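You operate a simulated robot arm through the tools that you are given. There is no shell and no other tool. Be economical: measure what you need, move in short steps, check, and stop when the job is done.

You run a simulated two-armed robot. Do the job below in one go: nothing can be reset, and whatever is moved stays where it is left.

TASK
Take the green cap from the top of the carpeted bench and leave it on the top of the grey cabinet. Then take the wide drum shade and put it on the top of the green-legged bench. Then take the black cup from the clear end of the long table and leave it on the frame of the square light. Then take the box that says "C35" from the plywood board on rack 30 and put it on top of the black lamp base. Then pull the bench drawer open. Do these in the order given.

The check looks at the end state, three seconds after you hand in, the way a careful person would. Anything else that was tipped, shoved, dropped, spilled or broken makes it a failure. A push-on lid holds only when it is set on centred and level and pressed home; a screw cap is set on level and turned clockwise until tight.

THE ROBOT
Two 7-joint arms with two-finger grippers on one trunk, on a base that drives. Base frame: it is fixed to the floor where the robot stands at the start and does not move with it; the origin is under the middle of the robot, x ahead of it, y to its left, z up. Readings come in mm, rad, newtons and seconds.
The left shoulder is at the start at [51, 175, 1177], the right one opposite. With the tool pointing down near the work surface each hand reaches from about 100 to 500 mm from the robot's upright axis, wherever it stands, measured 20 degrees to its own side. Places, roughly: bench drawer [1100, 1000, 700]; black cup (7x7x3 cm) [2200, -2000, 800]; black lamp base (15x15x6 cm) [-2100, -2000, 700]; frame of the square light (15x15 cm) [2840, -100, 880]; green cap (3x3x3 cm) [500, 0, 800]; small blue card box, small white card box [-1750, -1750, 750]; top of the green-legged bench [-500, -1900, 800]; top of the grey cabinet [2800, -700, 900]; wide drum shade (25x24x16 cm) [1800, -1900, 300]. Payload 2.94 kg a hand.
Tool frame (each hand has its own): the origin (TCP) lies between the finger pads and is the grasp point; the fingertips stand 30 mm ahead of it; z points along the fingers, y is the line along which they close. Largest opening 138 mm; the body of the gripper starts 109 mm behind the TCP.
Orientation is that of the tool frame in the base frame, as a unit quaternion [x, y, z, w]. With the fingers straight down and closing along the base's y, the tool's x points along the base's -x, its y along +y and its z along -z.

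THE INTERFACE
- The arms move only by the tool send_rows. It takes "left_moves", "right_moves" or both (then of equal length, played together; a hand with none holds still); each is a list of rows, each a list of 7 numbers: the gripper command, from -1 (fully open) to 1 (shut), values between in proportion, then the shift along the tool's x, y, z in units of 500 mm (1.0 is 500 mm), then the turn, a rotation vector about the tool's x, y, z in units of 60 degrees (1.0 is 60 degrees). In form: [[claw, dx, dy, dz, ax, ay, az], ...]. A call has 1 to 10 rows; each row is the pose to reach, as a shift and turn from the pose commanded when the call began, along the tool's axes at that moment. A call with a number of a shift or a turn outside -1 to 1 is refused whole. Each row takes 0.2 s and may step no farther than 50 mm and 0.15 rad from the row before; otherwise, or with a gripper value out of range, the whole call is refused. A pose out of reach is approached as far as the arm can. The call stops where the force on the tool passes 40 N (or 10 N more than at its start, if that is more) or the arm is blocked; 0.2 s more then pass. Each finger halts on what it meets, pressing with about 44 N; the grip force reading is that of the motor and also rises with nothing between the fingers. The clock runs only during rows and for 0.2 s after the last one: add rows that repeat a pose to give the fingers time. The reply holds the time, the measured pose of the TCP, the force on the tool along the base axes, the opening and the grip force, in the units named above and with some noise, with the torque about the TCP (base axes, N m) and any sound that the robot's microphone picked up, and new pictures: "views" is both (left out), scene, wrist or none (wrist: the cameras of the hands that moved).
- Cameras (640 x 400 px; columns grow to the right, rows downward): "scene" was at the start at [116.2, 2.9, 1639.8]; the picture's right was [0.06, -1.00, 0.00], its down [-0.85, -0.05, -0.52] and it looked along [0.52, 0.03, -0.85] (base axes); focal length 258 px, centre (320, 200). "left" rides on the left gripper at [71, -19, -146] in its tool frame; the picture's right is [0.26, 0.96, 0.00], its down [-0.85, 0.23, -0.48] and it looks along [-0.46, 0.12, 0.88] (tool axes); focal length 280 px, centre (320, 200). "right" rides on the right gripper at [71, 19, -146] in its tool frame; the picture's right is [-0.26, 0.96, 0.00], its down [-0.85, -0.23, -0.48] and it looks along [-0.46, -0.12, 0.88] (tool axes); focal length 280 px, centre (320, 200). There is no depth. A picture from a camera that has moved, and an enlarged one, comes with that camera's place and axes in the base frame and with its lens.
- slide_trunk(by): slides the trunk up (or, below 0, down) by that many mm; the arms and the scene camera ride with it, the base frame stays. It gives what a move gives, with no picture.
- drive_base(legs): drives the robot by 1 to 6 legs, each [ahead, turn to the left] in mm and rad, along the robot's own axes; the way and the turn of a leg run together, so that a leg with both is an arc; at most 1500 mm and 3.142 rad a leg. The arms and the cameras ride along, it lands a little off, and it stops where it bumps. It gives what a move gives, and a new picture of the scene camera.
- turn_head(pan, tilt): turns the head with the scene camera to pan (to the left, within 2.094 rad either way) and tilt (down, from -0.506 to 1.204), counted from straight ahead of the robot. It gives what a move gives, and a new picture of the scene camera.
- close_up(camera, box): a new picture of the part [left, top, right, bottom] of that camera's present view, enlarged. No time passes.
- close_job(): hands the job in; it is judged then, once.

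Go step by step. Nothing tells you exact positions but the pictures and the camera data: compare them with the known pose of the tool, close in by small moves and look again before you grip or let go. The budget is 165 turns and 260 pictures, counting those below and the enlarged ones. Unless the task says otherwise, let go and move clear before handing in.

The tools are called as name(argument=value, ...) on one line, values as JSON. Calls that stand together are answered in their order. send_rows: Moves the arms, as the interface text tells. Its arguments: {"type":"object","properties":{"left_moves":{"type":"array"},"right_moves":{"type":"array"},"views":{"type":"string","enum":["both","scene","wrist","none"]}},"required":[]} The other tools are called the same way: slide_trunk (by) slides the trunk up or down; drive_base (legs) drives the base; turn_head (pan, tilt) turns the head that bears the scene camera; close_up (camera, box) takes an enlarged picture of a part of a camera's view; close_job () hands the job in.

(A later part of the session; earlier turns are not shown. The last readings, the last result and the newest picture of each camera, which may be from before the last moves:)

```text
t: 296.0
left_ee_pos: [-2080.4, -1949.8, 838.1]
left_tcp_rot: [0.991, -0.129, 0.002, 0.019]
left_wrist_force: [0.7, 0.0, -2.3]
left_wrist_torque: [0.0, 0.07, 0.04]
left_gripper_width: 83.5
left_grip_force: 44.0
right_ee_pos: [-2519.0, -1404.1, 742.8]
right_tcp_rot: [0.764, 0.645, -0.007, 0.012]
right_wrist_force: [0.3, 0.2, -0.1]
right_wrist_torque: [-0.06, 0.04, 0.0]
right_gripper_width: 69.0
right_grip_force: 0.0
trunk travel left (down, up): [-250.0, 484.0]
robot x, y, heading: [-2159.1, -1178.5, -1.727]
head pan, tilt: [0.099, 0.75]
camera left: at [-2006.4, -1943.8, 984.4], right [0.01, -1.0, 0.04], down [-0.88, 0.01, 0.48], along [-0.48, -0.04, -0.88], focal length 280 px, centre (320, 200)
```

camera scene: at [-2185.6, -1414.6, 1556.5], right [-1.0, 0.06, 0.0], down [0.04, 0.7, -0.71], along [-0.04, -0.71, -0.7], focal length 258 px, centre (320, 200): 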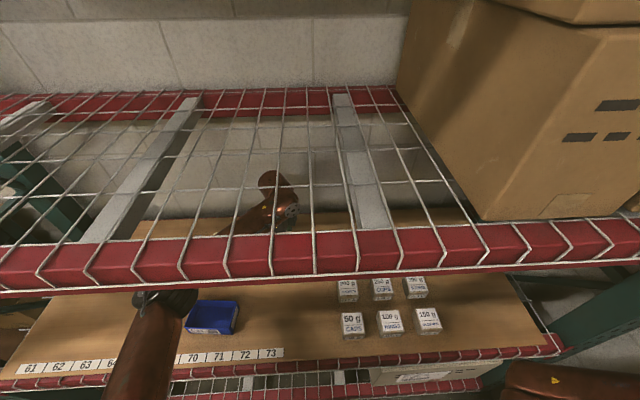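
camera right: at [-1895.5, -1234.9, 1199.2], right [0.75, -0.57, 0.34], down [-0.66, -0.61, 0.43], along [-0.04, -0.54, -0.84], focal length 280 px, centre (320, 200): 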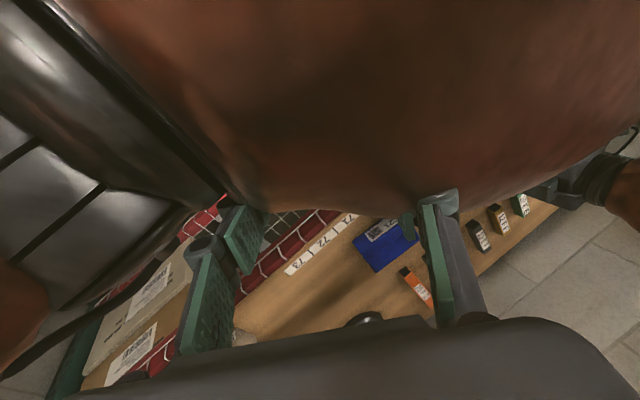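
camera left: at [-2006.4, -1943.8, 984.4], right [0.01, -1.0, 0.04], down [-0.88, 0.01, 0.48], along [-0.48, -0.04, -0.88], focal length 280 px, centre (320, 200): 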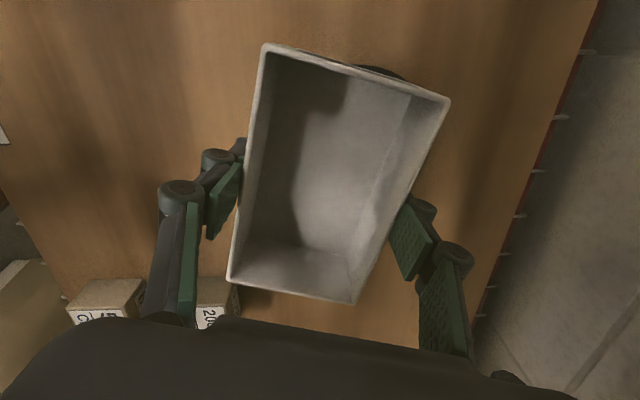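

The arm is pressing on the rack: the elbow is too bent at this distance. I'll back the base 35 mm so the arm is straighter.

drive_base(legs=[[-35, 0]])

send_rows(left_moves=[[0.2, 0, 0, 0, 0, 0, 0], [0.2, 0, 0, 0, 0, 0, 0]], views="wrist")

```text
t: 296.9
left_ee_pos: [-2077.0, -1927.1, 828.1]
left_tcp_rot: [0.992, -0.129, 0.001, 0.01]
left_wrist_force: [0.0, 0.2, -0.5]
left_wrist_torque: [0.02, -0.03, 0.02]
left_gripper_width: 83.7
left_grip_force: 43.8
right_ee_pos: [-2515.8, -1382.1, 740.8]
right_tcp_rot: [0.765, 0.645, -0.002, 0.005]
right_wrist_force: [-0.3, -0.2, 0.9]
right_wrist_torque: [0.0, -0.07, -0.03]
right_gripper_width: 69.1
right_grip_force: 0.0
trunk travel left (down, up): [-250.0, 484.0]
robot x, y, heading: [-2156.0, -1145.3, -1.723]
head pan, tilt: [0.099, 0.75]
camera scene: at [-2175.5, -1350.6, 1557.3], right [-1.0, 0.05, 0.0], down [0.04, 0.69, -0.73], along [-0.04, -0.72, -0.69], focal length 258 px, centre (320, 200)
```

scene: 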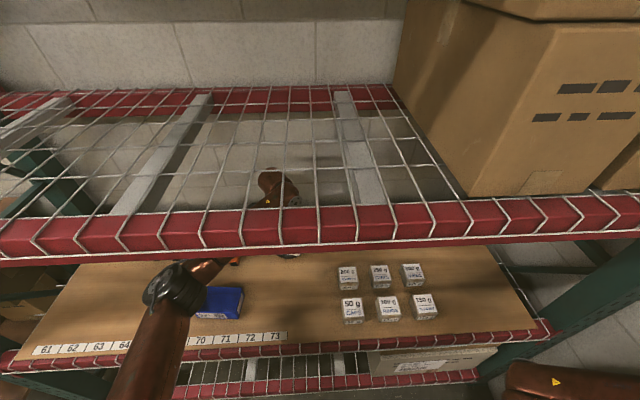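

```text
t: 297.5
left_ee_pos: [-2075.7, -1921.6, 832.8]
left_tcp_rot: [0.992, -0.127, 0.002, 0.015]
left_wrist_force: [0.1, 0.2, 0.0]
left_wrist_torque: [0.02, 0.0, -0.01]
left_gripper_width: 83.6
left_grip_force: 43.9
right_ee_pos: [-2515.6, -1376.9, 741.8]
right_tcp_rot: [0.764, 0.646, -0.006, 0.009]
right_wrist_force: [0.3, 1.0, 0.1]
right_wrist_torque: [0.01, -0.02, 0.0]
right_gripper_width: 68.9
right_grip_force: 0.1
trunk travel left (down, up): [-250.0, 484.0]
robot x, y, heading: [-2152.7, -1145.8, -1.723]
head pan, tilt: [0.099, 0.75]
camera left: at [-2002.3, -1916.1, 979.0], right [0.01, -1.0, 0.03], down [-0.88, 0.01, 0.48], along [-0.48, -0.03, -0.88], focal length 280 px, centre (320, 200)
```

left: 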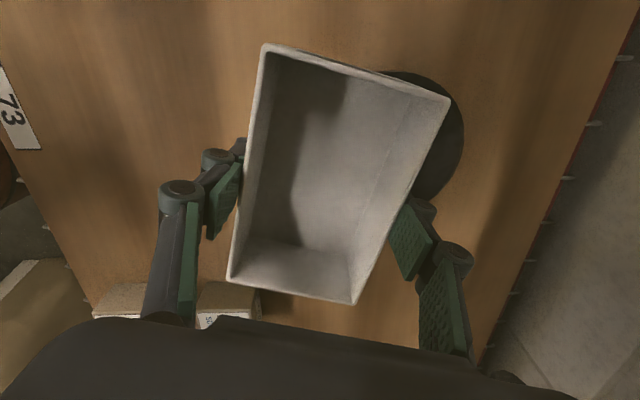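

The torso had just swayed and settled. I'll correct the slight tilt and command the remaining shift from here.

send_rows(left_moves=[[0.2, 0.006, 0.058, 0, 0.014, -0.004, 0], [0.2, 0.012, 0.117, 0, 0.028, -0.0075, 0], [0.2, 0.012, 0.117, 0, 0.028, -0.0075, 0], [0.2, 0.012, 0.117, 0, 0.028, -0.0075, 0]], views="both")

```text
t: 298.5
left_ee_pos: [-2083.9, -1978.8, 835.6]
left_tcp_rot: [0.992, -0.129, 0.0, 0.001]
left_wrist_force: [0.0, 0.3, -1.4]
left_wrist_torque: [0.0, -0.04, -0.01]
left_gripper_width: 83.8
left_grip_force: 44.0
right_ee_pos: [-2514.9, -1374.9, 741.7]
right_tcp_rot: [0.764, 0.645, -0.006, 0.009]
right_wrist_force: [-0.3, -0.3, -0.6]
right_wrist_torque: [-0.02, 0.01, -0.01]
right_gripper_width: 69.0
right_grip_force: 0.1
trunk travel left (down, up): [-250.0, 484.0]
robot x, y, heading: [-2150.6, -1146.3, -1.726]
head pan, tilt: [0.099, 0.75]
camera scene: at [-2173.9, -1337.2, 1558.0], right [-1.0, 0.05, 0.0], down [0.04, 0.68, -0.73], along [-0.04, -0.73, -0.68], focal length 258 px, centre (320, 200)
camera left: at [-2010.8, -1977.0, 982.2], right [0.01, -1.0, 0.0], down [-0.88, -0.01, 0.48], along [-0.48, 0.0, -0.88], focal length 280 px, centre (320, 200)
```

scene: 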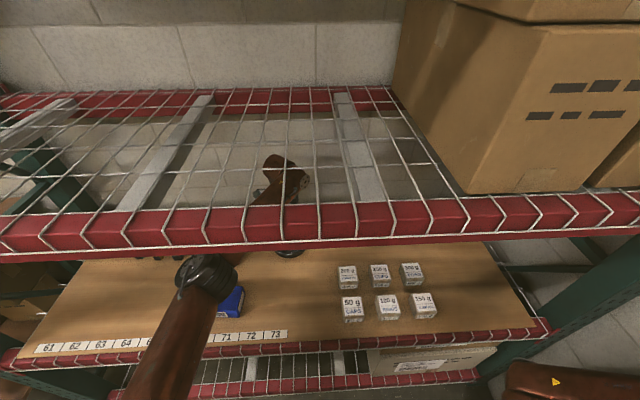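
left: 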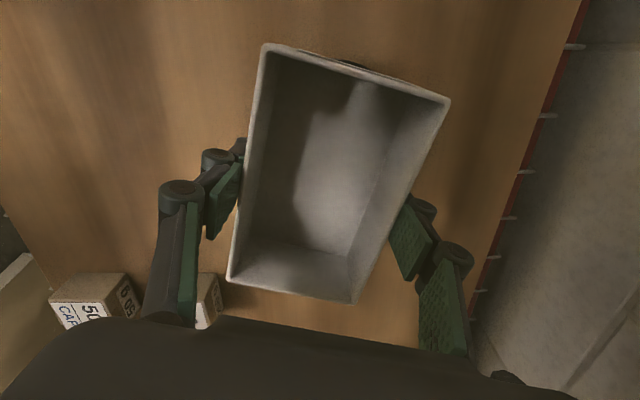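

Level and nearly above it. A sliver of the disc shows past the box, so I'll enlarge that to check centring.

close_up(camera="left", box=[220, 20, 480, 180])

close_up(camera="scene", box=[220, 200, 360, 290])

```text
2.46 times, centred on (350, 100) of left
camera zoom: at [-2010.8, -1977.0, 982.2], right [0.01, -1.0, 0.0], down [-0.88, -0.01, 0.48], along [-0.48, 0.0, -0.88], focal length 690 px, centre (246, 446)
```

zoom: 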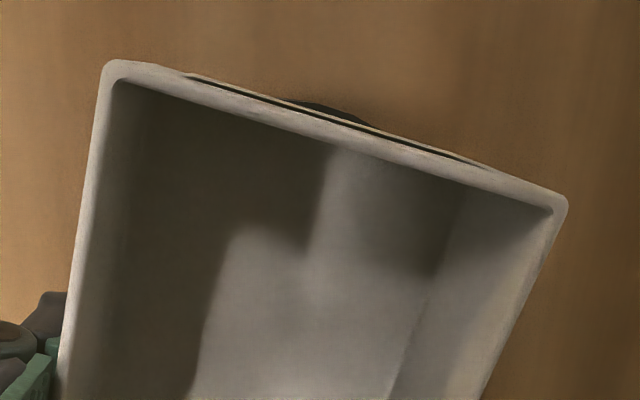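

```text
4.44 times, centred on (290, 245) of scene
camera zoom: at [-2173.9, -1337.2, 1558.0], right [-1.0, 0.05, 0.0], down [0.04, 0.68, -0.73], along [-0.04, -0.73, -0.68], focal length 1146 px, centre (453, 0)
```

zoom: 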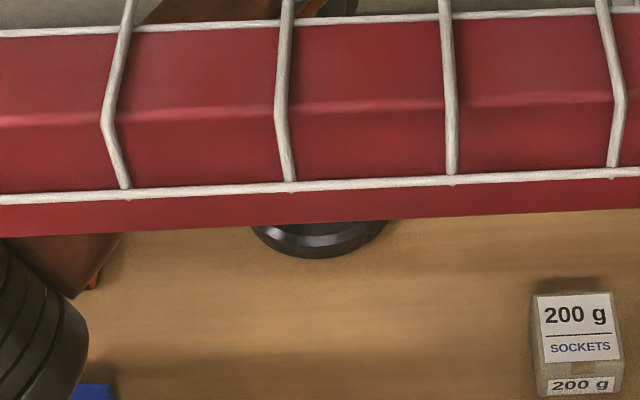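

Combining the views, the lamp centre is near [-2087, -1986]. I'll shift by (-6, -8) mm and lower slowly.

send_rows(left_moves=[[0.2, -0.0075, 0.0185, 0, 0, 0, 0], [0.2, -0.0075, 0.0185, 0.02, 0, 0, 0], [0.2, -0.0075, 0.0185, 0.035, 0, 0, 0], [0.2, -0.0075, 0.0185, 0.045, 0, 0, 0], [0.2, -0.0075, 0.0185, 0.05, 0, 0, 0]], views="wrist")

```text
t: 299.7
left_ee_pos: [-2089.8, -1987.2, 810.5]
left_tcp_rot: [0.992, -0.129, 0.0, 0.0]
left_wrist_force: [-0.8, -0.1, -0.3]
left_wrist_torque: [-0.01, -0.01, 0.05]
left_gripper_width: 83.9
left_grip_force: 44.0
right_ee_pos: [-2515.5, -1374.8, 742.0]
right_tcp_rot: [0.764, 0.645, -0.006, 0.01]
right_wrist_force: [-0.2, 0.5, -0.3]
right_wrist_torque: [0.01, 0.0, 0.0]
right_gripper_width: 68.9
right_grip_force: 0.0
trunk travel left (down, up): [-250.0, 484.0]
robot x, y, heading: [-2152.5, -1141.5, -1.729]
head pan, tilt: [0.099, 0.75]
camera left: at [-2017.7, -1986.1, 956.8], right [0.01, -1.0, 0.0], down [-0.88, -0.01, 0.48], along [-0.48, 0.0, -0.88], focal length 280 px, centre (320, 200)
```

left: 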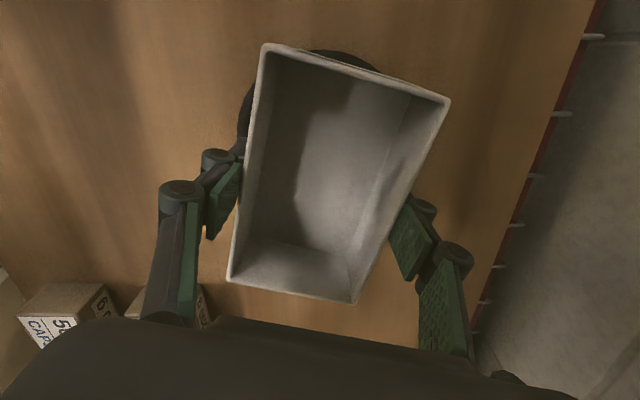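

The circle fit gives the lamp centre [-2087.6, -1987.5] and the box centre is within 2 mm of it. I'll lower to contact.

send_rows(left_moves=[[0.2, 0, 0, 0.005, 0, 0, 0], [0.2, 0, 0, 0.01, 0, 0, 0], [0.2, 0, 0, 0.014, 0, 0, 0]], views="none")

```text
t: 300.5
left_ee_pos: [-2090.6, -1988.0, 803.6]
left_tcp_rot: [0.992, -0.128, 0.0, -0.001]
left_wrist_force: [0.1, 0.0, -0.6]
left_wrist_torque: [-0.02, -0.04, -0.02]
left_gripper_width: 83.6
left_grip_force: 44.6
right_ee_pos: [-2515.1, -1375.0, 742.6]
right_tcp_rot: [0.764, 0.645, -0.005, 0.01]
right_wrist_force: [0.2, -1.2, 0.1]
right_wrist_torque: [-0.02, 0.0, 0.0]
right_gripper_width: 69.0
right_grip_force: 0.1
trunk travel left (down, up): [-250.0, 484.0]
robot x, y, heading: [-2151.3, -1144.8, -1.727]
head pan, tilt: [0.099, 0.75]
```

send_rows(left_moves=[[0.2, 0, 0, 0.005, 0, 0, 0], [0.2, 0, 0, 0.01, 0, 0, 0], [0.2, 0, 0, 0.015, 0, 0, 0]], views="none")

```text
t: 301.3
left_ee_pos: [-2090.8, -1986.4, 796.8]
left_tcp_rot: [0.992, -0.128, 0.0, 0.001]
left_wrist_force: [0.4, -0.7, -0.7]
left_wrist_torque: [0.0, 0.0, 0.0]
left_gripper_width: 83.8
left_grip_force: 43.5
right_ee_pos: [-2515.9, -1374.2, 741.6]
right_tcp_rot: [0.764, 0.645, -0.006, 0.009]
right_wrist_force: [-0.1, 0.3, 1.0]
right_wrist_torque: [-0.01, -0.03, 0.0]
right_gripper_width: 68.9
right_grip_force: 0.1
trunk travel left (down, up): [-250.0, 484.0]
robot x, y, heading: [-2155.3, -1144.7, -1.724]
head pan, tilt: [0.099, 0.75]
```

send_rows(left_moves=[[0.2, 0, 0, 0.005, 0, 0, 0], [0.2, 0, 0, 0.01, 0, 0, 0], [0.2, 0, 0, 0.015, 0, 0, 0]], views="wrist")

```text
t: 302.1
left_ee_pos: [-2089.5, -1988.2, 792.4]
left_tcp_rot: [0.992, -0.129, 0.0, 0.002]
left_wrist_force: [1.4, 2.3, 11.3]
left_wrist_torque: [0.18, -0.1, 0.03]
left_gripper_width: 83.6
left_grip_force: 43.9
right_ee_pos: [-2515.9, -1374.5, 743.5]
right_tcp_rot: [0.764, 0.645, -0.006, 0.01]
right_wrist_force: [0.0, -0.3, 0.2]
right_wrist_torque: [-0.03, 0.0, -0.01]
right_gripper_width: 68.8
right_grip_force: 0.1
trunk travel left (down, up): [-250.0, 484.0]
robot x, y, heading: [-2151.3, -1145.2, -1.722]
head pan, tilt: [0.099, 0.75]
camera left: at [-2016.6, -1984.8, 938.8], right [0.01, -1.0, 0.0], down [-0.88, 0.0, 0.48], along [-0.48, -0.01, -0.88], focal length 280 px, centre (320, 200)
```

left: 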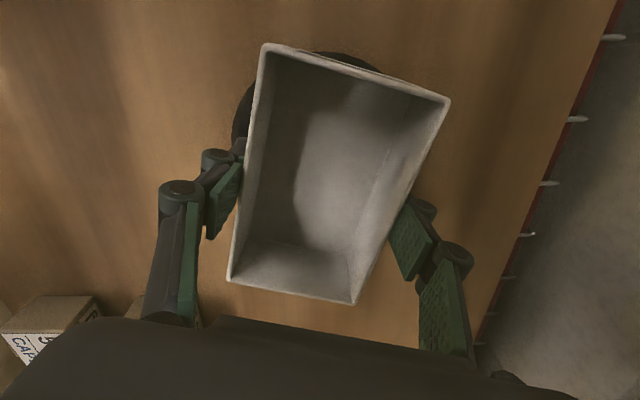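

It's in contact with the knob (11 N, almost no torque). I'll ease 1 mm and open slowly.

send_rows(left_moves=[[0.2, 0, 0, -0.003, 0, 0, 0], [-0.22, 0, 0, -0.003, 0, 0, 0], [-0.3, 0, 0, -0.003, 0, 0, 0], [-0.38, 0, 0, -0.003, 0, 0, 0], [-0.38, 0, 0, -0.003, 0, 0, 0]], views="wrist")

```text
t: 303.3
left_ee_pos: [-2090.1, -1987.6, 790.8]
left_tcp_rot: [0.992, -0.128, 0.0, 0.001]
left_wrist_force: [-0.2, 0.0, 0.2]
left_wrist_torque: [-0.02, -0.02, -0.03]
left_gripper_width: 95.2
left_grip_force: 0.0
right_ee_pos: [-2515.2, -1374.1, 742.5]
right_tcp_rot: [0.764, 0.645, -0.005, 0.01]
right_wrist_force: [-0.3, 0.8, -0.5]
right_wrist_torque: [0.0, 0.0, 0.03]
right_gripper_width: 68.8
right_grip_force: 0.1
trunk travel left (down, up): [-250.0, 484.0]
robot x, y, heading: [-2156.2, -1148.8, -1.718]
head pan, tilt: [0.099, 0.75]
camera left: at [-2017.0, -1985.8, 936.7], right [0.01, -1.0, 0.0], down [-0.88, -0.01, 0.48], along [-0.48, 0.0, -0.88], focal length 280 px, centre (320, 200)
```

left: 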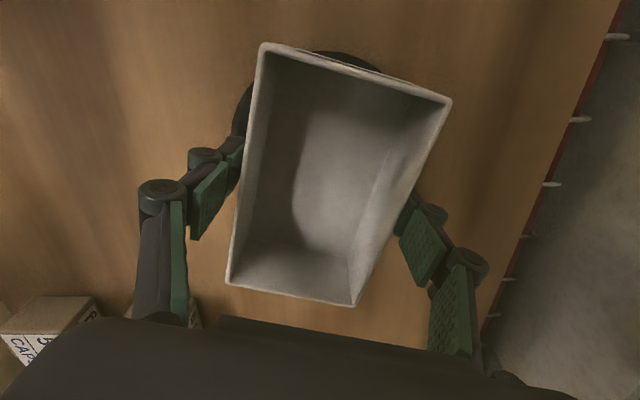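

The box sits level on its own. I'll open wider, rise, and check.

send_rows(left_moves=[[-0.6, 0, 0, 0, 0, 0, 0], [-0.6, 0, 0, -0.01, 0, 0, 0], [-0.6, 0, 0, -0.05, 0, 0, 0], [-0.6, 0, 0, -0.09, 0, 0, 0], [-0.6, 0, 0, -0.115, 0, 0, 0], [-0.6, 0, 0, -0.115, 0, 0, 0]], views="wrist")

```text
t: 304.7
left_ee_pos: [-2090.0, -1987.8, 847.2]
left_tcp_rot: [0.992, -0.129, -0.001, 0.0]
left_wrist_force: [-0.6, -0.2, 0.7]
left_wrist_torque: [0.03, 0.02, -0.01]
left_gripper_width: 110.6
left_grip_force: 0.1
right_ee_pos: [-2515.2, -1375.6, 741.9]
right_tcp_rot: [0.764, 0.645, -0.006, 0.01]
right_wrist_force: [0.8, -0.2, -0.2]
right_wrist_torque: [0.0, 0.01, -0.01]
right_gripper_width: 69.0
right_grip_force: 0.1
trunk travel left (down, up): [-250.0, 484.0]
robot x, y, heading: [-2153.7, -1143.0, -1.727]
head pan, tilt: [0.099, 0.75]
camera left: at [-2016.1, -1985.7, 994.4], right [0.01, -1.0, 0.0], down [-0.88, -0.01, 0.48], along [-0.48, 0.0, -0.88], focal length 280 px, centre (320, 200)
```

left: 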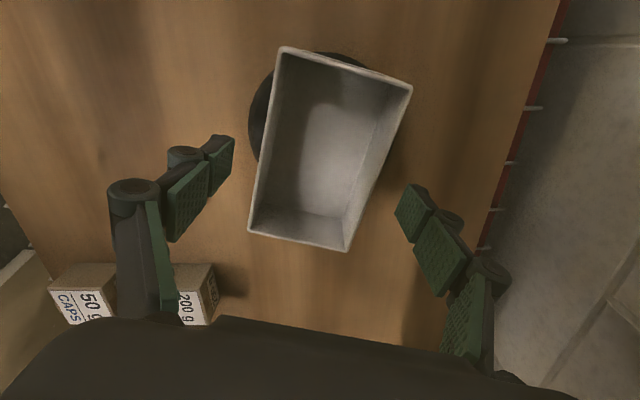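

The box is balanced level on the lamp base. I'll slide the hand out sideways along the box, away from it, then retract.

send_rows(left_moves=[[-0.6, -0.07, 0, -0.014, 0, 0, 0], [-0.6, -0.15, 0, -0.014, 0, 0, 0], [-0.6, -0.22, 0, -0.014, 0, 0, 0], [-0.6, -0.244, -0.092, -0.014, 0, 0, 0], [-0.6, -0.268, -0.184, -0.014, 0, 0, 0], [-0.6, -0.293, -0.276, -0.014, 0, 0, 0], [-0.6, -0.317, -0.367, -0.014, 0, 0, 0], [-0.6, -0.342, -0.459, -0.014, 0, 0, 0], [-0.6, -0.366, -0.551, -0.014, 0, 0, 0]])

```text
t: 306.7
left_ee_pos: [-2197.4, -1672.3, 856.5]
left_tcp_rot: [0.992, -0.127, -0.001, 0.001]
left_wrist_force: [-0.1, 0.8, 0.6]
left_wrist_torque: [-0.02, 0.0, -0.01]
left_gripper_width: 110.2
left_grip_force: 0.0
right_ee_pos: [-2515.4, -1375.0, 742.0]
right_tcp_rot: [0.764, 0.645, -0.006, 0.009]
right_wrist_force: [-0.3, -0.2, 0.2]
right_wrist_torque: [-0.02, 0.01, -0.02]
right_gripper_width: 69.0
right_grip_force: 0.1
trunk travel left (down, up): [-250.0, 484.0]
robot x, y, heading: [-2154.9, -1141.1, -1.727]
head pan, tilt: [0.099, 0.75]
camera scene: at [-2173.6, -1336.6, 1558.1], right [-1.0, 0.05, 0.0], down [0.04, 0.68, -0.73], along [-0.04, -0.73, -0.68], focal length 258 px, centre (320, 200)
camera left: at [-2124.3, -1670.1, 1002.7], right [0.01, -1.0, 0.0], down [-0.88, -0.01, 0.48], along [-0.48, -0.01, -0.88], focal length 280 px, centre (320, 200)
```

scene: 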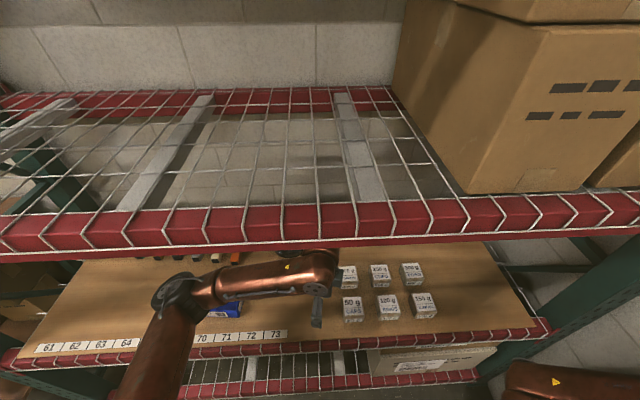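
left: 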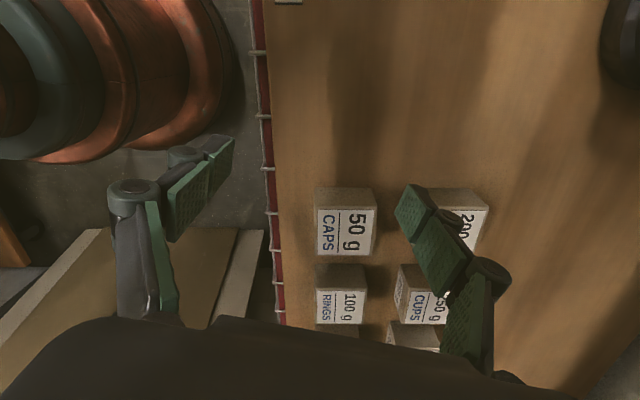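

Clear. I'll retract fully, back off and raise the trunk, then check the box.

send_rows(left_moves=[[-0.6, 0, -0.09, 0, 0, 0, 0], [-0.6, 0.03, -0.18, 0, 0, 0, 0], [-0.6, 0.06, -0.26, 0, 0, 0, 0]], views="none")

drive_base(legs=[[-130, 0], [-150, 0]])

slide_trunk(by=100)

close_up(camera="scene", box=[200, 120, 480, 300])

```text
t: 307.5
left_ee_pos: [-2137.0, -1557.7, 854.1]
left_tcp_rot: [0.992, -0.128, 0.002, -0.001]
left_wrist_force: [0.7, -0.4, 0.1]
left_wrist_torque: [0.04, 0.02, 0.0]
left_gripper_width: 110.3
left_grip_force: 0.0
left hand out of reach, approached as far as the arm can: row 3
right_ee_pos: [-2514.3, -1375.6, 742.4]
right_tcp_rot: [0.764, 0.645, -0.006, 0.009]
right_wrist_force: [-0.4, 0.8, -0.4]
right_wrist_torque: [0.03, 0.0, -0.03]
right_gripper_width: 69.1
right_grip_force: 0.1
trunk travel left (down, up): [-250.0, 484.0]
robot x, y, heading: [-2150.8, -1145.8, -1.725]
head pan, tilt: [0.099, 0.75]
```

```text
t: 309.7
left_ee_pos: [-2093.5, -1278.5, 855.7]
left_tcp_rot: [0.992, -0.129, 0.0, -0.001]
left_wrist_force: [0.5, 0.4, 0.3]
left_wrist_torque: [-0.07, 0.0, -0.03]
left_gripper_width: 110.4
left_grip_force: 0.1
right_ee_pos: [-2471.0, -1095.5, 742.1]
right_tcp_rot: [0.765, 0.644, -0.007, 0.01]
right_wrist_force: [0.0, -0.1, 0.5]
right_wrist_torque: [-0.06, 0.0, 0.0]
right_gripper_width: 69.1
right_grip_force: 0.0
trunk travel left (down, up): [-250.0, 484.0]
robot x, y, heading: [-2107.0, -867.4, -1.727]
head pan, tilt: [0.099, 0.75]
camera scene: at [-2129.7, -1056.3, 1558.3], right [-1.0, 0.05, 0.0], down [0.04, 0.68, -0.73], along [-0.04, -0.73, -0.68], focal length 258 px, centre (320, 200)
```

scene: 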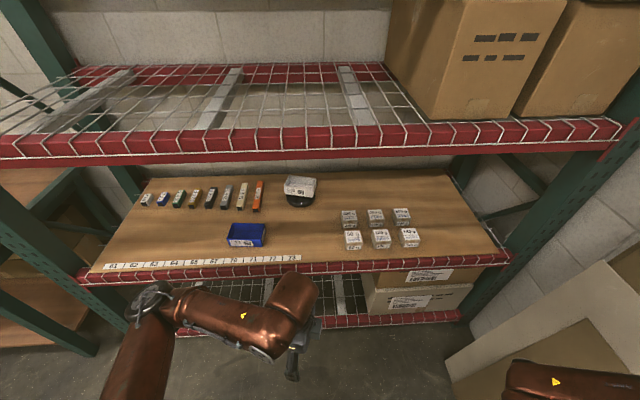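

```text
t: 311.1
left_ee_pos: [-2095.2, -1280.3, 953.5]
left_tcp_rot: [0.992, -0.129, 0.0, -0.001]
left_wrist_force: [0.5, -0.4, -0.5]
left_wrist_torque: [0.03, 0.01, -0.02]
left_gripper_width: 110.5
left_grip_force: 0.0
right_ee_pos: [-2472.2, -1095.6, 842.0]
right_tcp_rot: [0.764, 0.645, -0.005, 0.01]
right_wrist_force: [-1.3, 0.2, 0.3]
right_wrist_torque: [0.01, 0.01, 0.02]
right_gripper_width: 69.1
right_grip_force: 0.0
trunk travel left (down, up): [-350.0, 384.0]
robot x, y, heading: [-2105.9, -863.2, -1.721]
head pan, tilt: [0.099, 0.75]
```

```text
2.22 times, centred on (340, 210) of scene
camera zoom: at [-2120.5, -996.6, 1660.4], right [-1.0, 0.05, 0.0], down [0.04, 0.68, -0.73], along [-0.04, -0.73, -0.68], focal length 573 px, centre (276, 178)
```

zoom: 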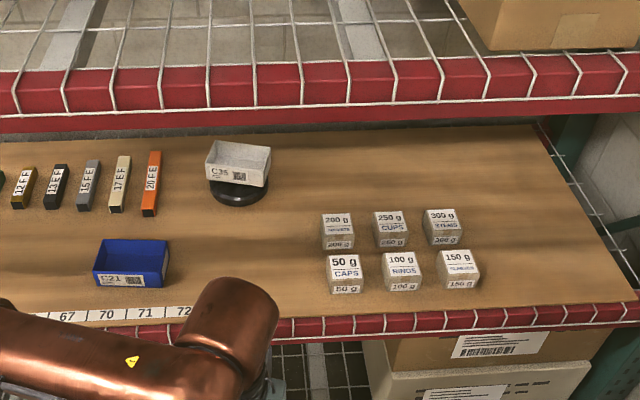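

"C35" sits on the black lamp base and everything else is in place. Last is the bench drawer, near [1100, 1000, 700]. I'll drive back toward the carpeted bench and look for it.

drive_base(legs=[[0, 2.25], [1050, 0], [1050, 0]])

turn_head(pan=0.0, tilt=0.5)

```text
t: 323.4
left_ee_pos: [-729.7, 47.2, 922.5]
left_tcp_rot: [0.552, 0.834, -0.026, 0.014]
left_wrist_force: [0.3, -2.6, 2.2]
left_wrist_torque: [0.38, -0.09, 0.03]
left_gripper_width: 110.4
left_grip_force: 0.4
right_ee_pos: [-627.6, -340.4, 850.1]
right_tcp_rot: [-0.209, 0.976, 0.066, -0.012]
right_wrist_force: [-4.9, 4.2, 2.2]
right_wrist_torque: [-0.41, -0.41, -0.01]
right_gripper_width: 68.8
right_grip_force: 0.0
trunk travel left (down, up): [-350.0, 384.0]
robot x, y, heading: [-1052.1, -252.4, 0.563]
head pan, tilt: [0.099, 0.75]
stopped in leg 3: the robot was blocked; the commanded pose is now the measured one
camera scene: at [-864.1, -311.9, 1663.2], right [0.61, -0.79, -0.09], down [-0.57, -0.36, -0.74], along [0.55, 0.5, -0.67], focal length 258 px, centre (320, 200)
```

scene: 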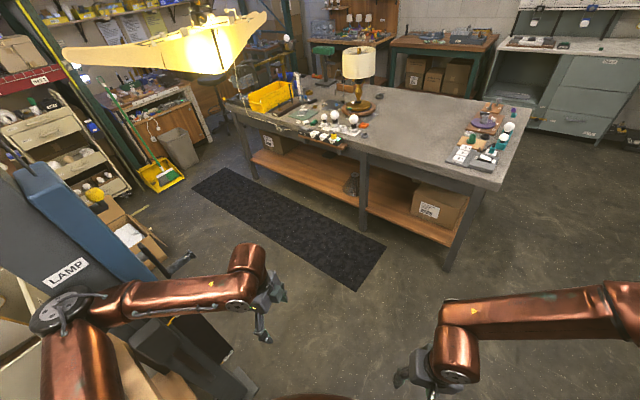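

```text
t: 324.2
left_ee_pos: [-728.5, 40.9, 930.2]
left_tcp_rot: [0.545, 0.837, -0.025, 0.032]
left_wrist_force: [0.6, 0.2, -0.1]
left_wrist_torque: [-0.04, 0.0, 0.01]
left_gripper_width: 110.4
left_grip_force: 0.1
right_ee_pos: [-614.4, -335.0, 858.6]
right_tcp_rot: [-0.225, 0.973, 0.056, 0.004]
right_wrist_force: [0.7, -0.3, -0.3]
right_wrist_torque: [0.01, 0.08, 0.01]
right_gripper_width: 68.9
right_grip_force: 0.0
trunk travel left (down, up): [-350.0, 384.0]
robot x, y, heading: [-1042.4, -256.4, 0.528]
head pan, tilt: [0.0, 0.499]
camera scene: at [-846.9, -326.2, 1684.2], right [0.5, -0.86, -0.1], down [-0.45, -0.17, -0.88], along [0.74, 0.48, -0.47], focal length 258 px, centre (320, 200)
```

scene: 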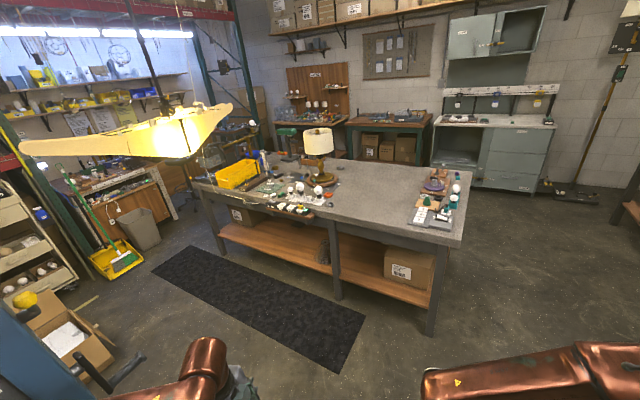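

The left elbow touched the blue "LAMP" unit on the left. I'll back off the way I came, then look at it.

drive_base(legs=[[-200, 0]])

turn_head(pan=0.9, tilt=0.7)

```text
t: 324.9
left_ee_pos: [-831.7, 179.9, 891.0]
left_tcp_rot: [0.533, 0.837, -0.051, 0.112]
left_wrist_force: [-2.8, -7.2, 6.2]
left_wrist_torque: [1.18, -0.35, 0.18]
left_gripper_width: 110.0
left_grip_force: 0.1
right_ee_pos: [-656.8, -211.1, 915.3]
right_tcp_rot: [-0.162, 0.985, 0.021, 0.054]
right_wrist_force: [-3.0, 2.0, -10.8]
right_wrist_torque: [-0.2, -0.4, -0.04]
right_gripper_width: 69.0
right_grip_force: 0.0
trunk travel left (down, up): [-350.0, 384.0]
robot x, y, heading: [-1046.1, -259.2, 0.525]
head pan, tilt: [0.0, 0.499]
stopped in leg 1: the robot was blocked; the commanded pose is now the measured one
camera scene: at [-943.8, -180.1, 1684.2], right [0.5, -0.86, 0.01], down [-0.41, -0.25, -0.88], along [0.76, 0.44, -0.47], focal length 258 px, centre (320, 200)
```

scene: 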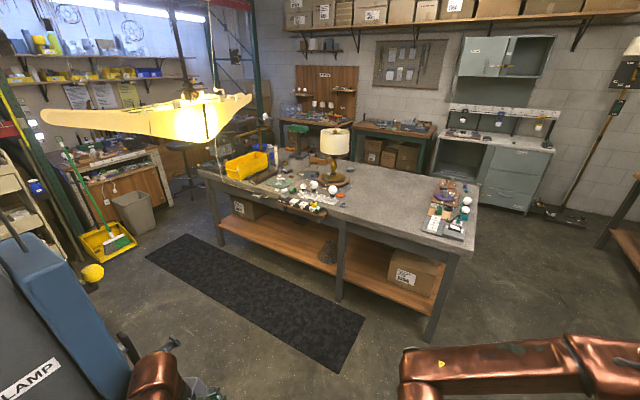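

```text
t: 326.1
left_ee_pos: [-840.6, 207.2, 920.2]
left_tcp_rot: [0.506, 0.86, -0.001, 0.063]
left_wrist_force: [0.3, -0.1, -0.1]
left_wrist_torque: [-0.03, 0.03, -0.02]
left_gripper_width: 110.4
left_grip_force: 0.1
right_ee_pos: [-644.8, -232.3, 924.3]
right_tcp_rot: [-0.15, 0.985, 0.033, 0.074]
right_wrist_force: [0.3, -0.1, 0.1]
right_wrist_torque: [0.0, 0.03, -0.03]
right_gripper_width: 68.9
right_grip_force: 0.0
trunk travel left (down, up): [-350.0, 384.0]
robot x, y, heading: [-1052.9, -256.3, 0.52]
head pan, tilt: [0.901, 0.7]
camera scene: at [-1100.5, -145.9, 1678.8], right [0.99, -0.15, 0.06], down [-0.05, -0.64, -0.77], along [0.15, 0.76, -0.64], focal length 258 px, centre (320, 200)
```

scene: 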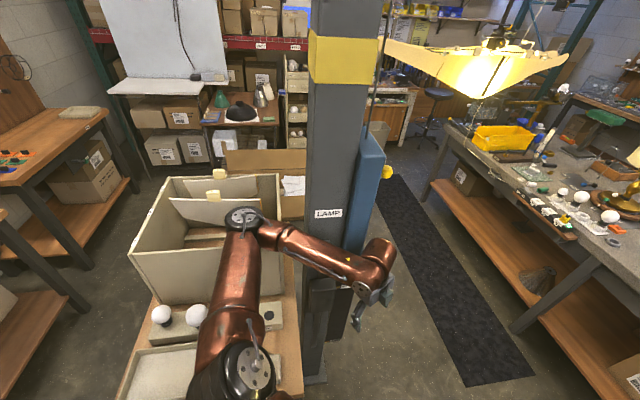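

There's a pillar with the "LAMP" switch, and a crate on a table, just left of me, with the left forearm in front of the pillar. Nothing is toppled. I'll bring the left hand in and up, away from both.

send_rows(left_moves=[[0, -0.072, 0, -0.042, 0, 0, 0], [0, -0.144, 0, -0.085, 0, 0, 0], [0, -0.216, 0, -0.127, 0, 0, 0], [0, -0.288, 0, -0.17, 0, 0, 0], [0, -0.36, 0, -0.212, 0, 0, 0], [0, -0.432, 0, -0.254, 0, 0, 0], [0, -0.432, 0, -0.254, 0, 0, 0]], views="scene")

```text
t: 326.5
left_ee_pos: [-837.3, 221.3, 931.7]
left_tcp_rot: [0.489, 0.871, 0.036, -0.001]
left_wrist_force: [-27.7, 22.3, 1.4]
left_wrist_torque: [-2.6, -3.42, -0.34]
left_gripper_width: 82.2
left_grip_force: 1.7
right_ee_pos: [-623.2, -229.4, 925.7]
right_tcp_rot: [-0.144, 0.984, 0.068, 0.079]
right_wrist_force: [-1.2, -2.3, 0.7]
right_wrist_torque: [0.18, -0.12, -0.03]
right_gripper_width: 69.1
right_grip_force: 0.0
trunk travel left (down, up): [-350.0, 384.0]
robot x, y, heading: [-1052.9, -249.9, 0.553]
head pan, tilt: [0.901, 0.7]
stopped in row 1 (left hand): the arm was blocked; the commanded pose is now the measured one
camera scene: at [-1145.5, -181.1, 1682.0], right [0.99, -0.12, 0.08], down [-0.01, -0.62, -0.78], along [0.14, 0.78, -0.61], focal length 258 px, centre (320, 200)
```

scene: 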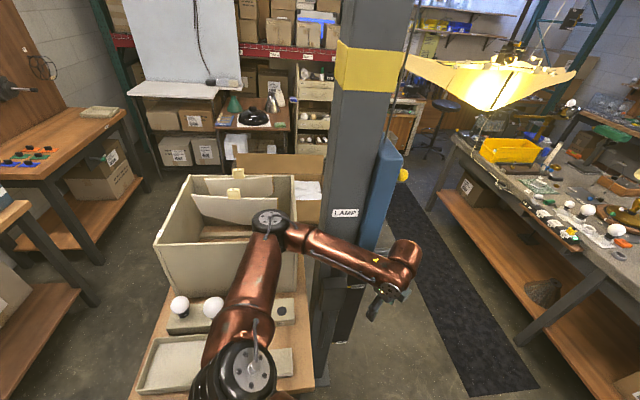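

close_up(camera="left", box=[0, 0, 640, 400])

close_up(camera="scene", box=[230, 140, 450, 340])

```text
1.00 times, centred on (320, 200) of left (not enlarged: the box is as wide or as high as the picture)
camera zoom: at [-895.6, 263.7, 1079.3], right [0.69, 0.72, 0.07], down [0.62, -0.63, 0.46], along [0.38, -0.27, -0.89], focal length 280 px, centre (320, 200)
```

zoom: 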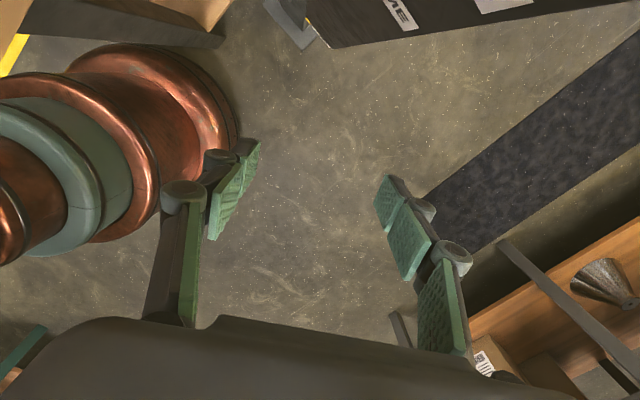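

```text
2.00 times, centred on (340, 240) of scene
camera zoom: at [-1145.5, -181.1, 1682.0], right [0.99, -0.12, 0.08], down [-0.01, -0.62, -0.78], along [0.14, 0.78, -0.61], focal length 516 px, centre (280, 120)
```

zoom: 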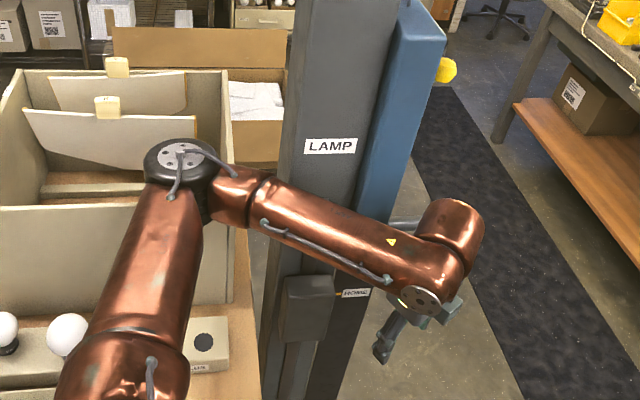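

Fingers are free and nothing is toppled. I'll try short backing steps away from the pillar.

drive_base(legs=[[-50, 0], [-50, 0]])

```text
t: 327.2
left_ee_pos: [-754.3, 180.0, 844.1]
left_tcp_rot: [0.594, 0.804, -0.019, -0.029]
left_wrist_force: [0.1, 1.3, 0.4]
left_wrist_torque: [-0.12, 0.08, 0.03]
left_gripper_width: 69.0
left_grip_force: 0.0
right_ee_pos: [-548.7, -177.9, 924.0]
right_tcp_rot: [-0.146, 0.98, 0.126, 0.044]
right_wrist_force: [0.5, -1.5, -0.3]
right_wrist_torque: [0.25, -0.02, 0.01]
right_gripper_width: 68.9
right_grip_force: 0.2
trunk travel left (down, up): [-350.0, 384.0]
robot x, y, heading: [-1067.5, -250.6, 0.57]
head pan, tilt: [0.901, 0.7]
stopped in leg 1: the robot was blocked; the commanded pose is now the measured one
camera scene: at [-1108.8, -212.3, 1676.9], right [0.99, -0.1, 0.05], down [-0.02, -0.61, -0.79], along [0.11, 0.79, -0.61], focal length 258 px, centre (320, 200)
```

scene: 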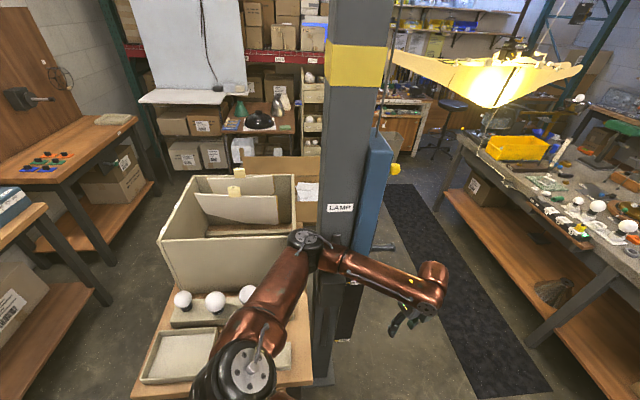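

Progress: the elbow is now in front of the pillar. I'll keep backing in short steps.

drive_base(legs=[[-50, 0], [-50, 0], [-50, 0]])

```text
t: 327.9
left_ee_pos: [-674.2, 182.0, 754.3]
left_tcp_rot: [0.623, 0.775, -0.083, -0.057]
left_wrist_force: [-0.5, -1.1, -0.3]
left_wrist_torque: [0.1, -0.06, -0.03]
left_gripper_width: 68.8
left_grip_force: 0.1
right_ee_pos: [-424.0, -176.6, 903.5]
right_tcp_rot: [-0.097, 0.978, 0.18, 0.027]
right_wrist_force: [-0.7, -1.7, -3.5]
right_wrist_torque: [0.41, -0.15, -0.07]
right_gripper_width: 69.1
right_grip_force: 0.2
trunk travel left (down, up): [-350.0, 384.0]
robot x, y, heading: [-1073.4, -258.2, 0.575]
head pan, tilt: [0.901, 0.7]
stopped in leg 1: the robot was blocked; the commanded pose is now the measured one
camera scene: at [-991.2, -234.0, 1671.3], right [0.99, -0.1, -0.02], down [-0.08, -0.6, -0.8], along [0.06, 0.79, -0.6], focal length 258 px, centre (320, 200)
```

scene: 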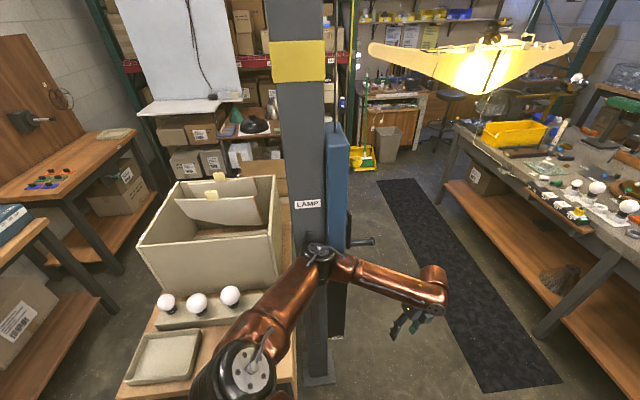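

The torso is still swaying between steps. I'll hold still a while so it settles.

send_rows(left_moves=[[0, 0, 0, 0, 0, 0, 0], [0, 0, 0, 0, 0, 0, 0], [0, 0, 0, 0, 0, 0, 0], [0, 0, 0, 0, 0, 0, 0], [0, 0, 0, 0, 0, 0, 0], [0, 0, 0, 0, 0, 0, 0], [0, 0, 0, 0, 0, 0, 0], [0, 0, 0, 0, 0, 0, 0]], views="none")

```text
t: 328.4
left_ee_pos: [-682.0, 204.5, 764.0]
left_tcp_rot: [0.648, 0.758, -0.074, -0.015]
left_wrist_force: [-0.2, -0.9, 1.1]
left_wrist_torque: [0.15, 0.06, -0.03]
left_gripper_width: 68.9
left_grip_force: 0.0
right_ee_pos: [-413.9, -192.1, 952.8]
right_tcp_rot: [-0.054, 0.98, 0.179, 0.072]
right_wrist_force: [-1.3, 0.4, -3.2]
right_wrist_torque: [0.05, -0.06, 0.01]
right_gripper_width: 69.0
right_grip_force: 0.0
trunk travel left (down, up): [-350.0, 384.0]
robot x, y, heading: [-1066.3, -252.3, 0.532]
head pan, tilt: [0.901, 0.7]
stopped in row 2 (right hand): the arm was blocked; the commanded pose is now the measured one
```

turn_head(pan=0.2, tilt=1.1)

close_up(camera="right", box=[0, 0, 640, 400])

```text
t: 329.5
left_ee_pos: [-683.6, 212.1, 763.2]
left_tcp_rot: [0.634, 0.769, -0.074, -0.014]
left_wrist_force: [0.2, 0.4, -0.2]
left_wrist_torque: [-0.04, 0.03, -0.02]
left_gripper_width: 69.1
left_grip_force: 0.1
right_ee_pos: [-404.8, -211.1, 973.3]
right_tcp_rot: [-0.063, 0.972, 0.205, 0.097]
right_wrist_force: [0.1, 0.4, -0.1]
right_wrist_torque: [0.01, 0.0, -0.01]
right_gripper_width: 68.8
right_grip_force: 0.1
trunk travel left (down, up): [-350.0, 384.0]
robot x, y, heading: [-1058.4, -249.6, 0.485]
head pan, tilt: [0.201, 1.1]
camera scene: at [-902.4, -324.8, 1638.4], right [0.63, -0.77, -0.09], down [-0.71, -0.53, -0.47], along [0.32, 0.36, -0.88], focal length 258 px, centre (320, 200)
```

scene: 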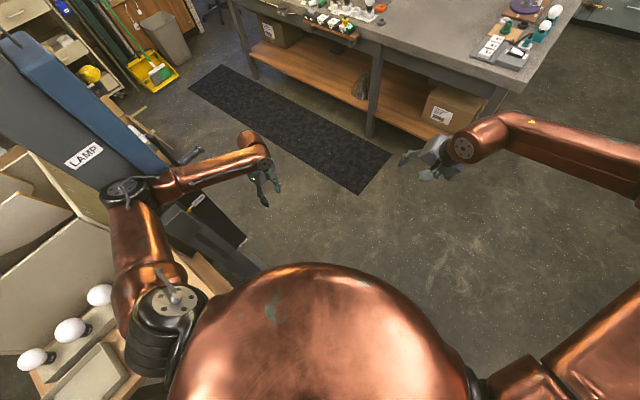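

```text
1.00 times, centred on (320, 200) of right (not enlarged: the box is as wide or as high as the picture)
camera zoom: at [-499.3, -258.8, 1096.9], right [0.1, 0.9, 0.43], down [0.79, -0.33, 0.52], along [0.61, 0.29, -0.74], focal length 280 px, centre (320, 200)
```

zoom: 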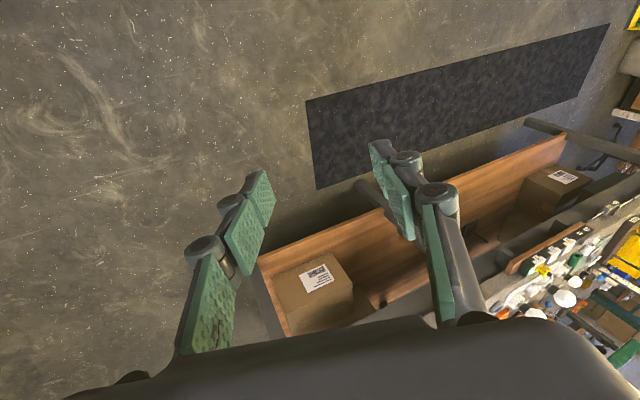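

The left elbow is pressing on the pillar's front face at about [-980, 343]. Extending the left hand forward and to the right will draw the elbow inward, off the pillar.

send_rows(left_moves=[[0, -0.065, 0.041, -0.04, 0, 0, 0], [0, -0.13, 0.082, -0.08, 0, 0, 0], [0, -0.194, 0.122, -0.12, 0, 0, 0], [0, -0.259, 0.163, -0.16, 0, 0, 0], [0, -0.324, 0.204, -0.2, 0, 0, 0], [0, -0.389, 0.245, -0.241, 0, 0, 0], [0, -0.453, 0.286, -0.281, 0, 0, 0], [0, -0.453, 0.286, -0.281, 0, 0, 0]], views="scene")

```text
t: 329.9
left_ee_pos: [-659.9, 254.7, 767.1]
left_tcp_rot: [0.606, 0.793, -0.059, 0.012]
left_wrist_force: [8.9, -4.4, 9.4]
left_wrist_torque: [0.73, 0.77, -0.16]
left_gripper_width: 69.2
left_grip_force: 0.2
right_ee_pos: [-354.3, -272.0, 1016.1]
right_tcp_rot: [-0.019, 0.964, 0.214, 0.16]
right_wrist_force: [0.5, -3.5, -5.2]
right_wrist_torque: [0.59, -0.11, 0.14]
right_gripper_width: 69.0
right_grip_force: 0.0
trunk travel left (down, up): [-350.0, 384.0]
robot x, y, heading: [-1038.1, -240.8, 0.4]
head pan, tilt: [0.201, 1.1]
stopped in row 1 (left hand): the arm was blocked; the commanded pose is now the measured one
camera scene: at [-866.0, -378.7, 1638.1], right [0.56, -0.82, -0.12], down [-0.76, -0.45, -0.48], along [0.33, 0.36, -0.87], focal length 258 px, centre (320, 200)
```

scene: 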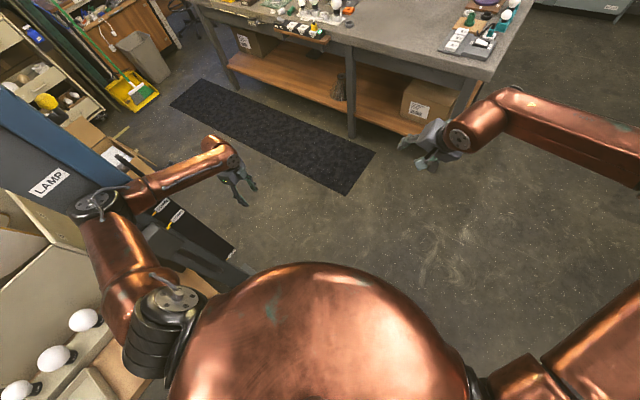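

The elbow is on the pillar's near-left side, and the robot turned right against it. I'll turn back left and then reverse along my incoming path.

drive_base(legs=[[0, 0.2]])

drive_base(legs=[[-80, 0]])

```text
t: 330.6
left_ee_pos: [-591.0, 180.3, 670.5]
left_tcp_rot: [0.57, 0.777, -0.235, 0.128]
left_wrist_force: [12.0, 3.0, 0.0]
left_wrist_torque: [-0.36, 1.04, -0.63]
left_gripper_width: 68.7
left_grip_force: 0.0
right_ee_pos: [-255.0, -682.1, 1416.9]
right_tcp_rot: [0.449, 0.721, 0.017, 0.528]
right_wrist_force: [-37.5, -78.4, 47.5]
right_wrist_torque: [6.44, 2.85, 7.44]
right_gripper_width: 68.9
right_grip_force: 0.1
trunk travel left (down, up): [-350.0, 384.0]
robot x, y, heading: [-927.8, -218.3, 0.06]
head pan, tilt: [0.201, 1.1]
stopped in leg 1: the robot was blocked; the commanded pose is now the measured one
camera scene: at [-813.8, -397.6, 1637.5], right [0.26, -0.96, -0.12], down [-0.86, -0.17, -0.48], along [0.43, 0.23, -0.87], focal length 258 px, centre (320, 200)
```

scene: 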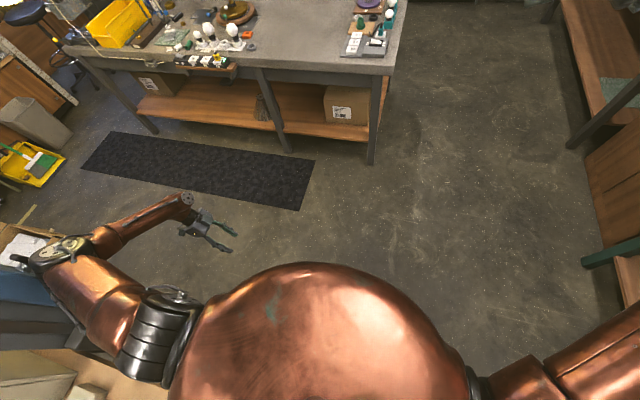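

```text
t: 331.3
left_ee_pos: [-581.8, 221.8, 583.2]
left_tcp_rot: [0.581, 0.721, -0.323, 0.195]
left_wrist_force: [5.0, -0.5, -2.2]
left_wrist_torque: [-0.14, 0.41, -0.46]
left_gripper_width: 69.0
left_grip_force: 0.0
right_ee_pos: [-288.0, -547.9, 1406.0]
right_tcp_rot: [0.446, 0.723, 0.008, 0.527]
right_wrist_force: [-20.0, -27.2, 25.5]
right_wrist_torque: [2.7, 1.06, 3.38]
right_gripper_width: 69.2
right_grip_force: 0.8
trunk travel left (down, up): [-350.0, 384.0]
robot x, y, heading: [-928.4, -216.4, 0.004]
head pan, tilt: [0.201, 1.1]
stopped in leg 1: the robot was blocked; the commanded pose is now the measured one
camera scene: at [-794.8, -268.4, 1639.6], right [0.21, -0.98, -0.04], down [-0.88, -0.17, -0.45], along [0.43, 0.13, -0.89], focal length 258 px, centre (320, 200)
```

scene: 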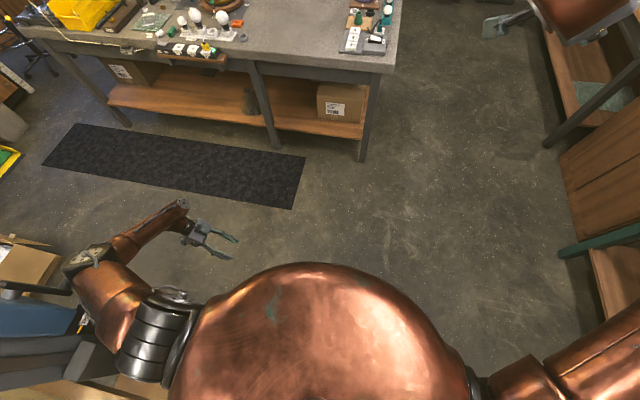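

The robot is free of the pillar, now facing +x. I'll drive forward into open floor and let it settle.

drive_base(legs=[[250, 0]])

turn_head(pan=0.0, tilt=0.8)

```text
t: 332.0
left_ee_pos: [-586.6, 247.1, 540.0]
left_tcp_rot: [0.567, 0.711, -0.355, 0.214]
left_wrist_force: [-0.4, 2.1, -1.7]
left_wrist_torque: [-0.4, 0.05, 0.08]
left_gripper_width: 69.1
left_grip_force: 0.2
right_ee_pos: [-295.5, -542.1, 1424.6]
right_tcp_rot: [0.501, 0.69, -0.001, 0.522]
right_wrist_force: [-1.0, 9.8, 11.6]
right_wrist_torque: [0.31, 1.02, -0.71]
right_gripper_width: 68.5
right_grip_force: 0.0
trunk travel left (down, up): [-350.0, 384.0]
robot x, y, heading: [-921.4, -217.5, -0.002]
head pan, tilt: [0.201, 1.1]
stopped in leg 1: the robot was blocked; the commanded pose is now the measured one
camera scene: at [-802.9, -232.1, 1635.4], right [0.2, -0.98, -0.02], down [-0.88, -0.17, -0.45], along [0.44, 0.11, -0.89], focal length 258 px, centre (320, 200)
```

scene: 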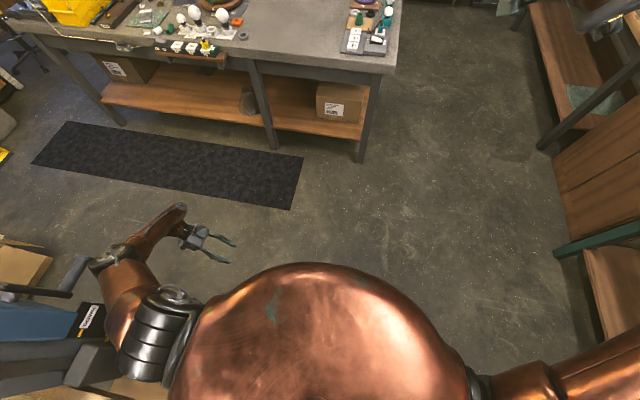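

```text
t: 332.8
left_ee_pos: [-587.9, 241.6, 550.1]
left_tcp_rot: [0.566, 0.717, -0.349, 0.21]
left_wrist_force: [-0.5, 6.5, -2.3]
left_wrist_torque: [-0.66, -0.07, 0.19]
left_gripper_width: 69.2
left_grip_force: 0.0
right_ee_pos: [-302.7, -535.6, 1441.2]
right_tcp_rot: [0.484, 0.693, 0.011, 0.534]
right_wrist_force: [-26.4, -11.8, 7.1]
right_wrist_torque: [0.09, -0.46, 2.08]
right_gripper_width: 69.3
right_grip_force: 0.0
trunk travel left (down, up): [-350.0, 384.0]
robot x, y, heading: [-924.7, -216.1, 0.005]
head pan, tilt: [0.0, 0.799]
camera scene: at [-769.8, -261.6, 1658.7], right [0.0, -1.0, -0.03], down [-0.73, 0.02, -0.69], along [0.69, 0.02, -0.73], focal length 258 px, centre (320, 200)
```

scene: 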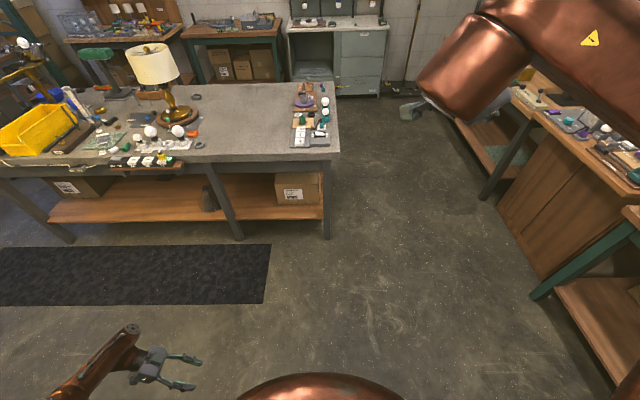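

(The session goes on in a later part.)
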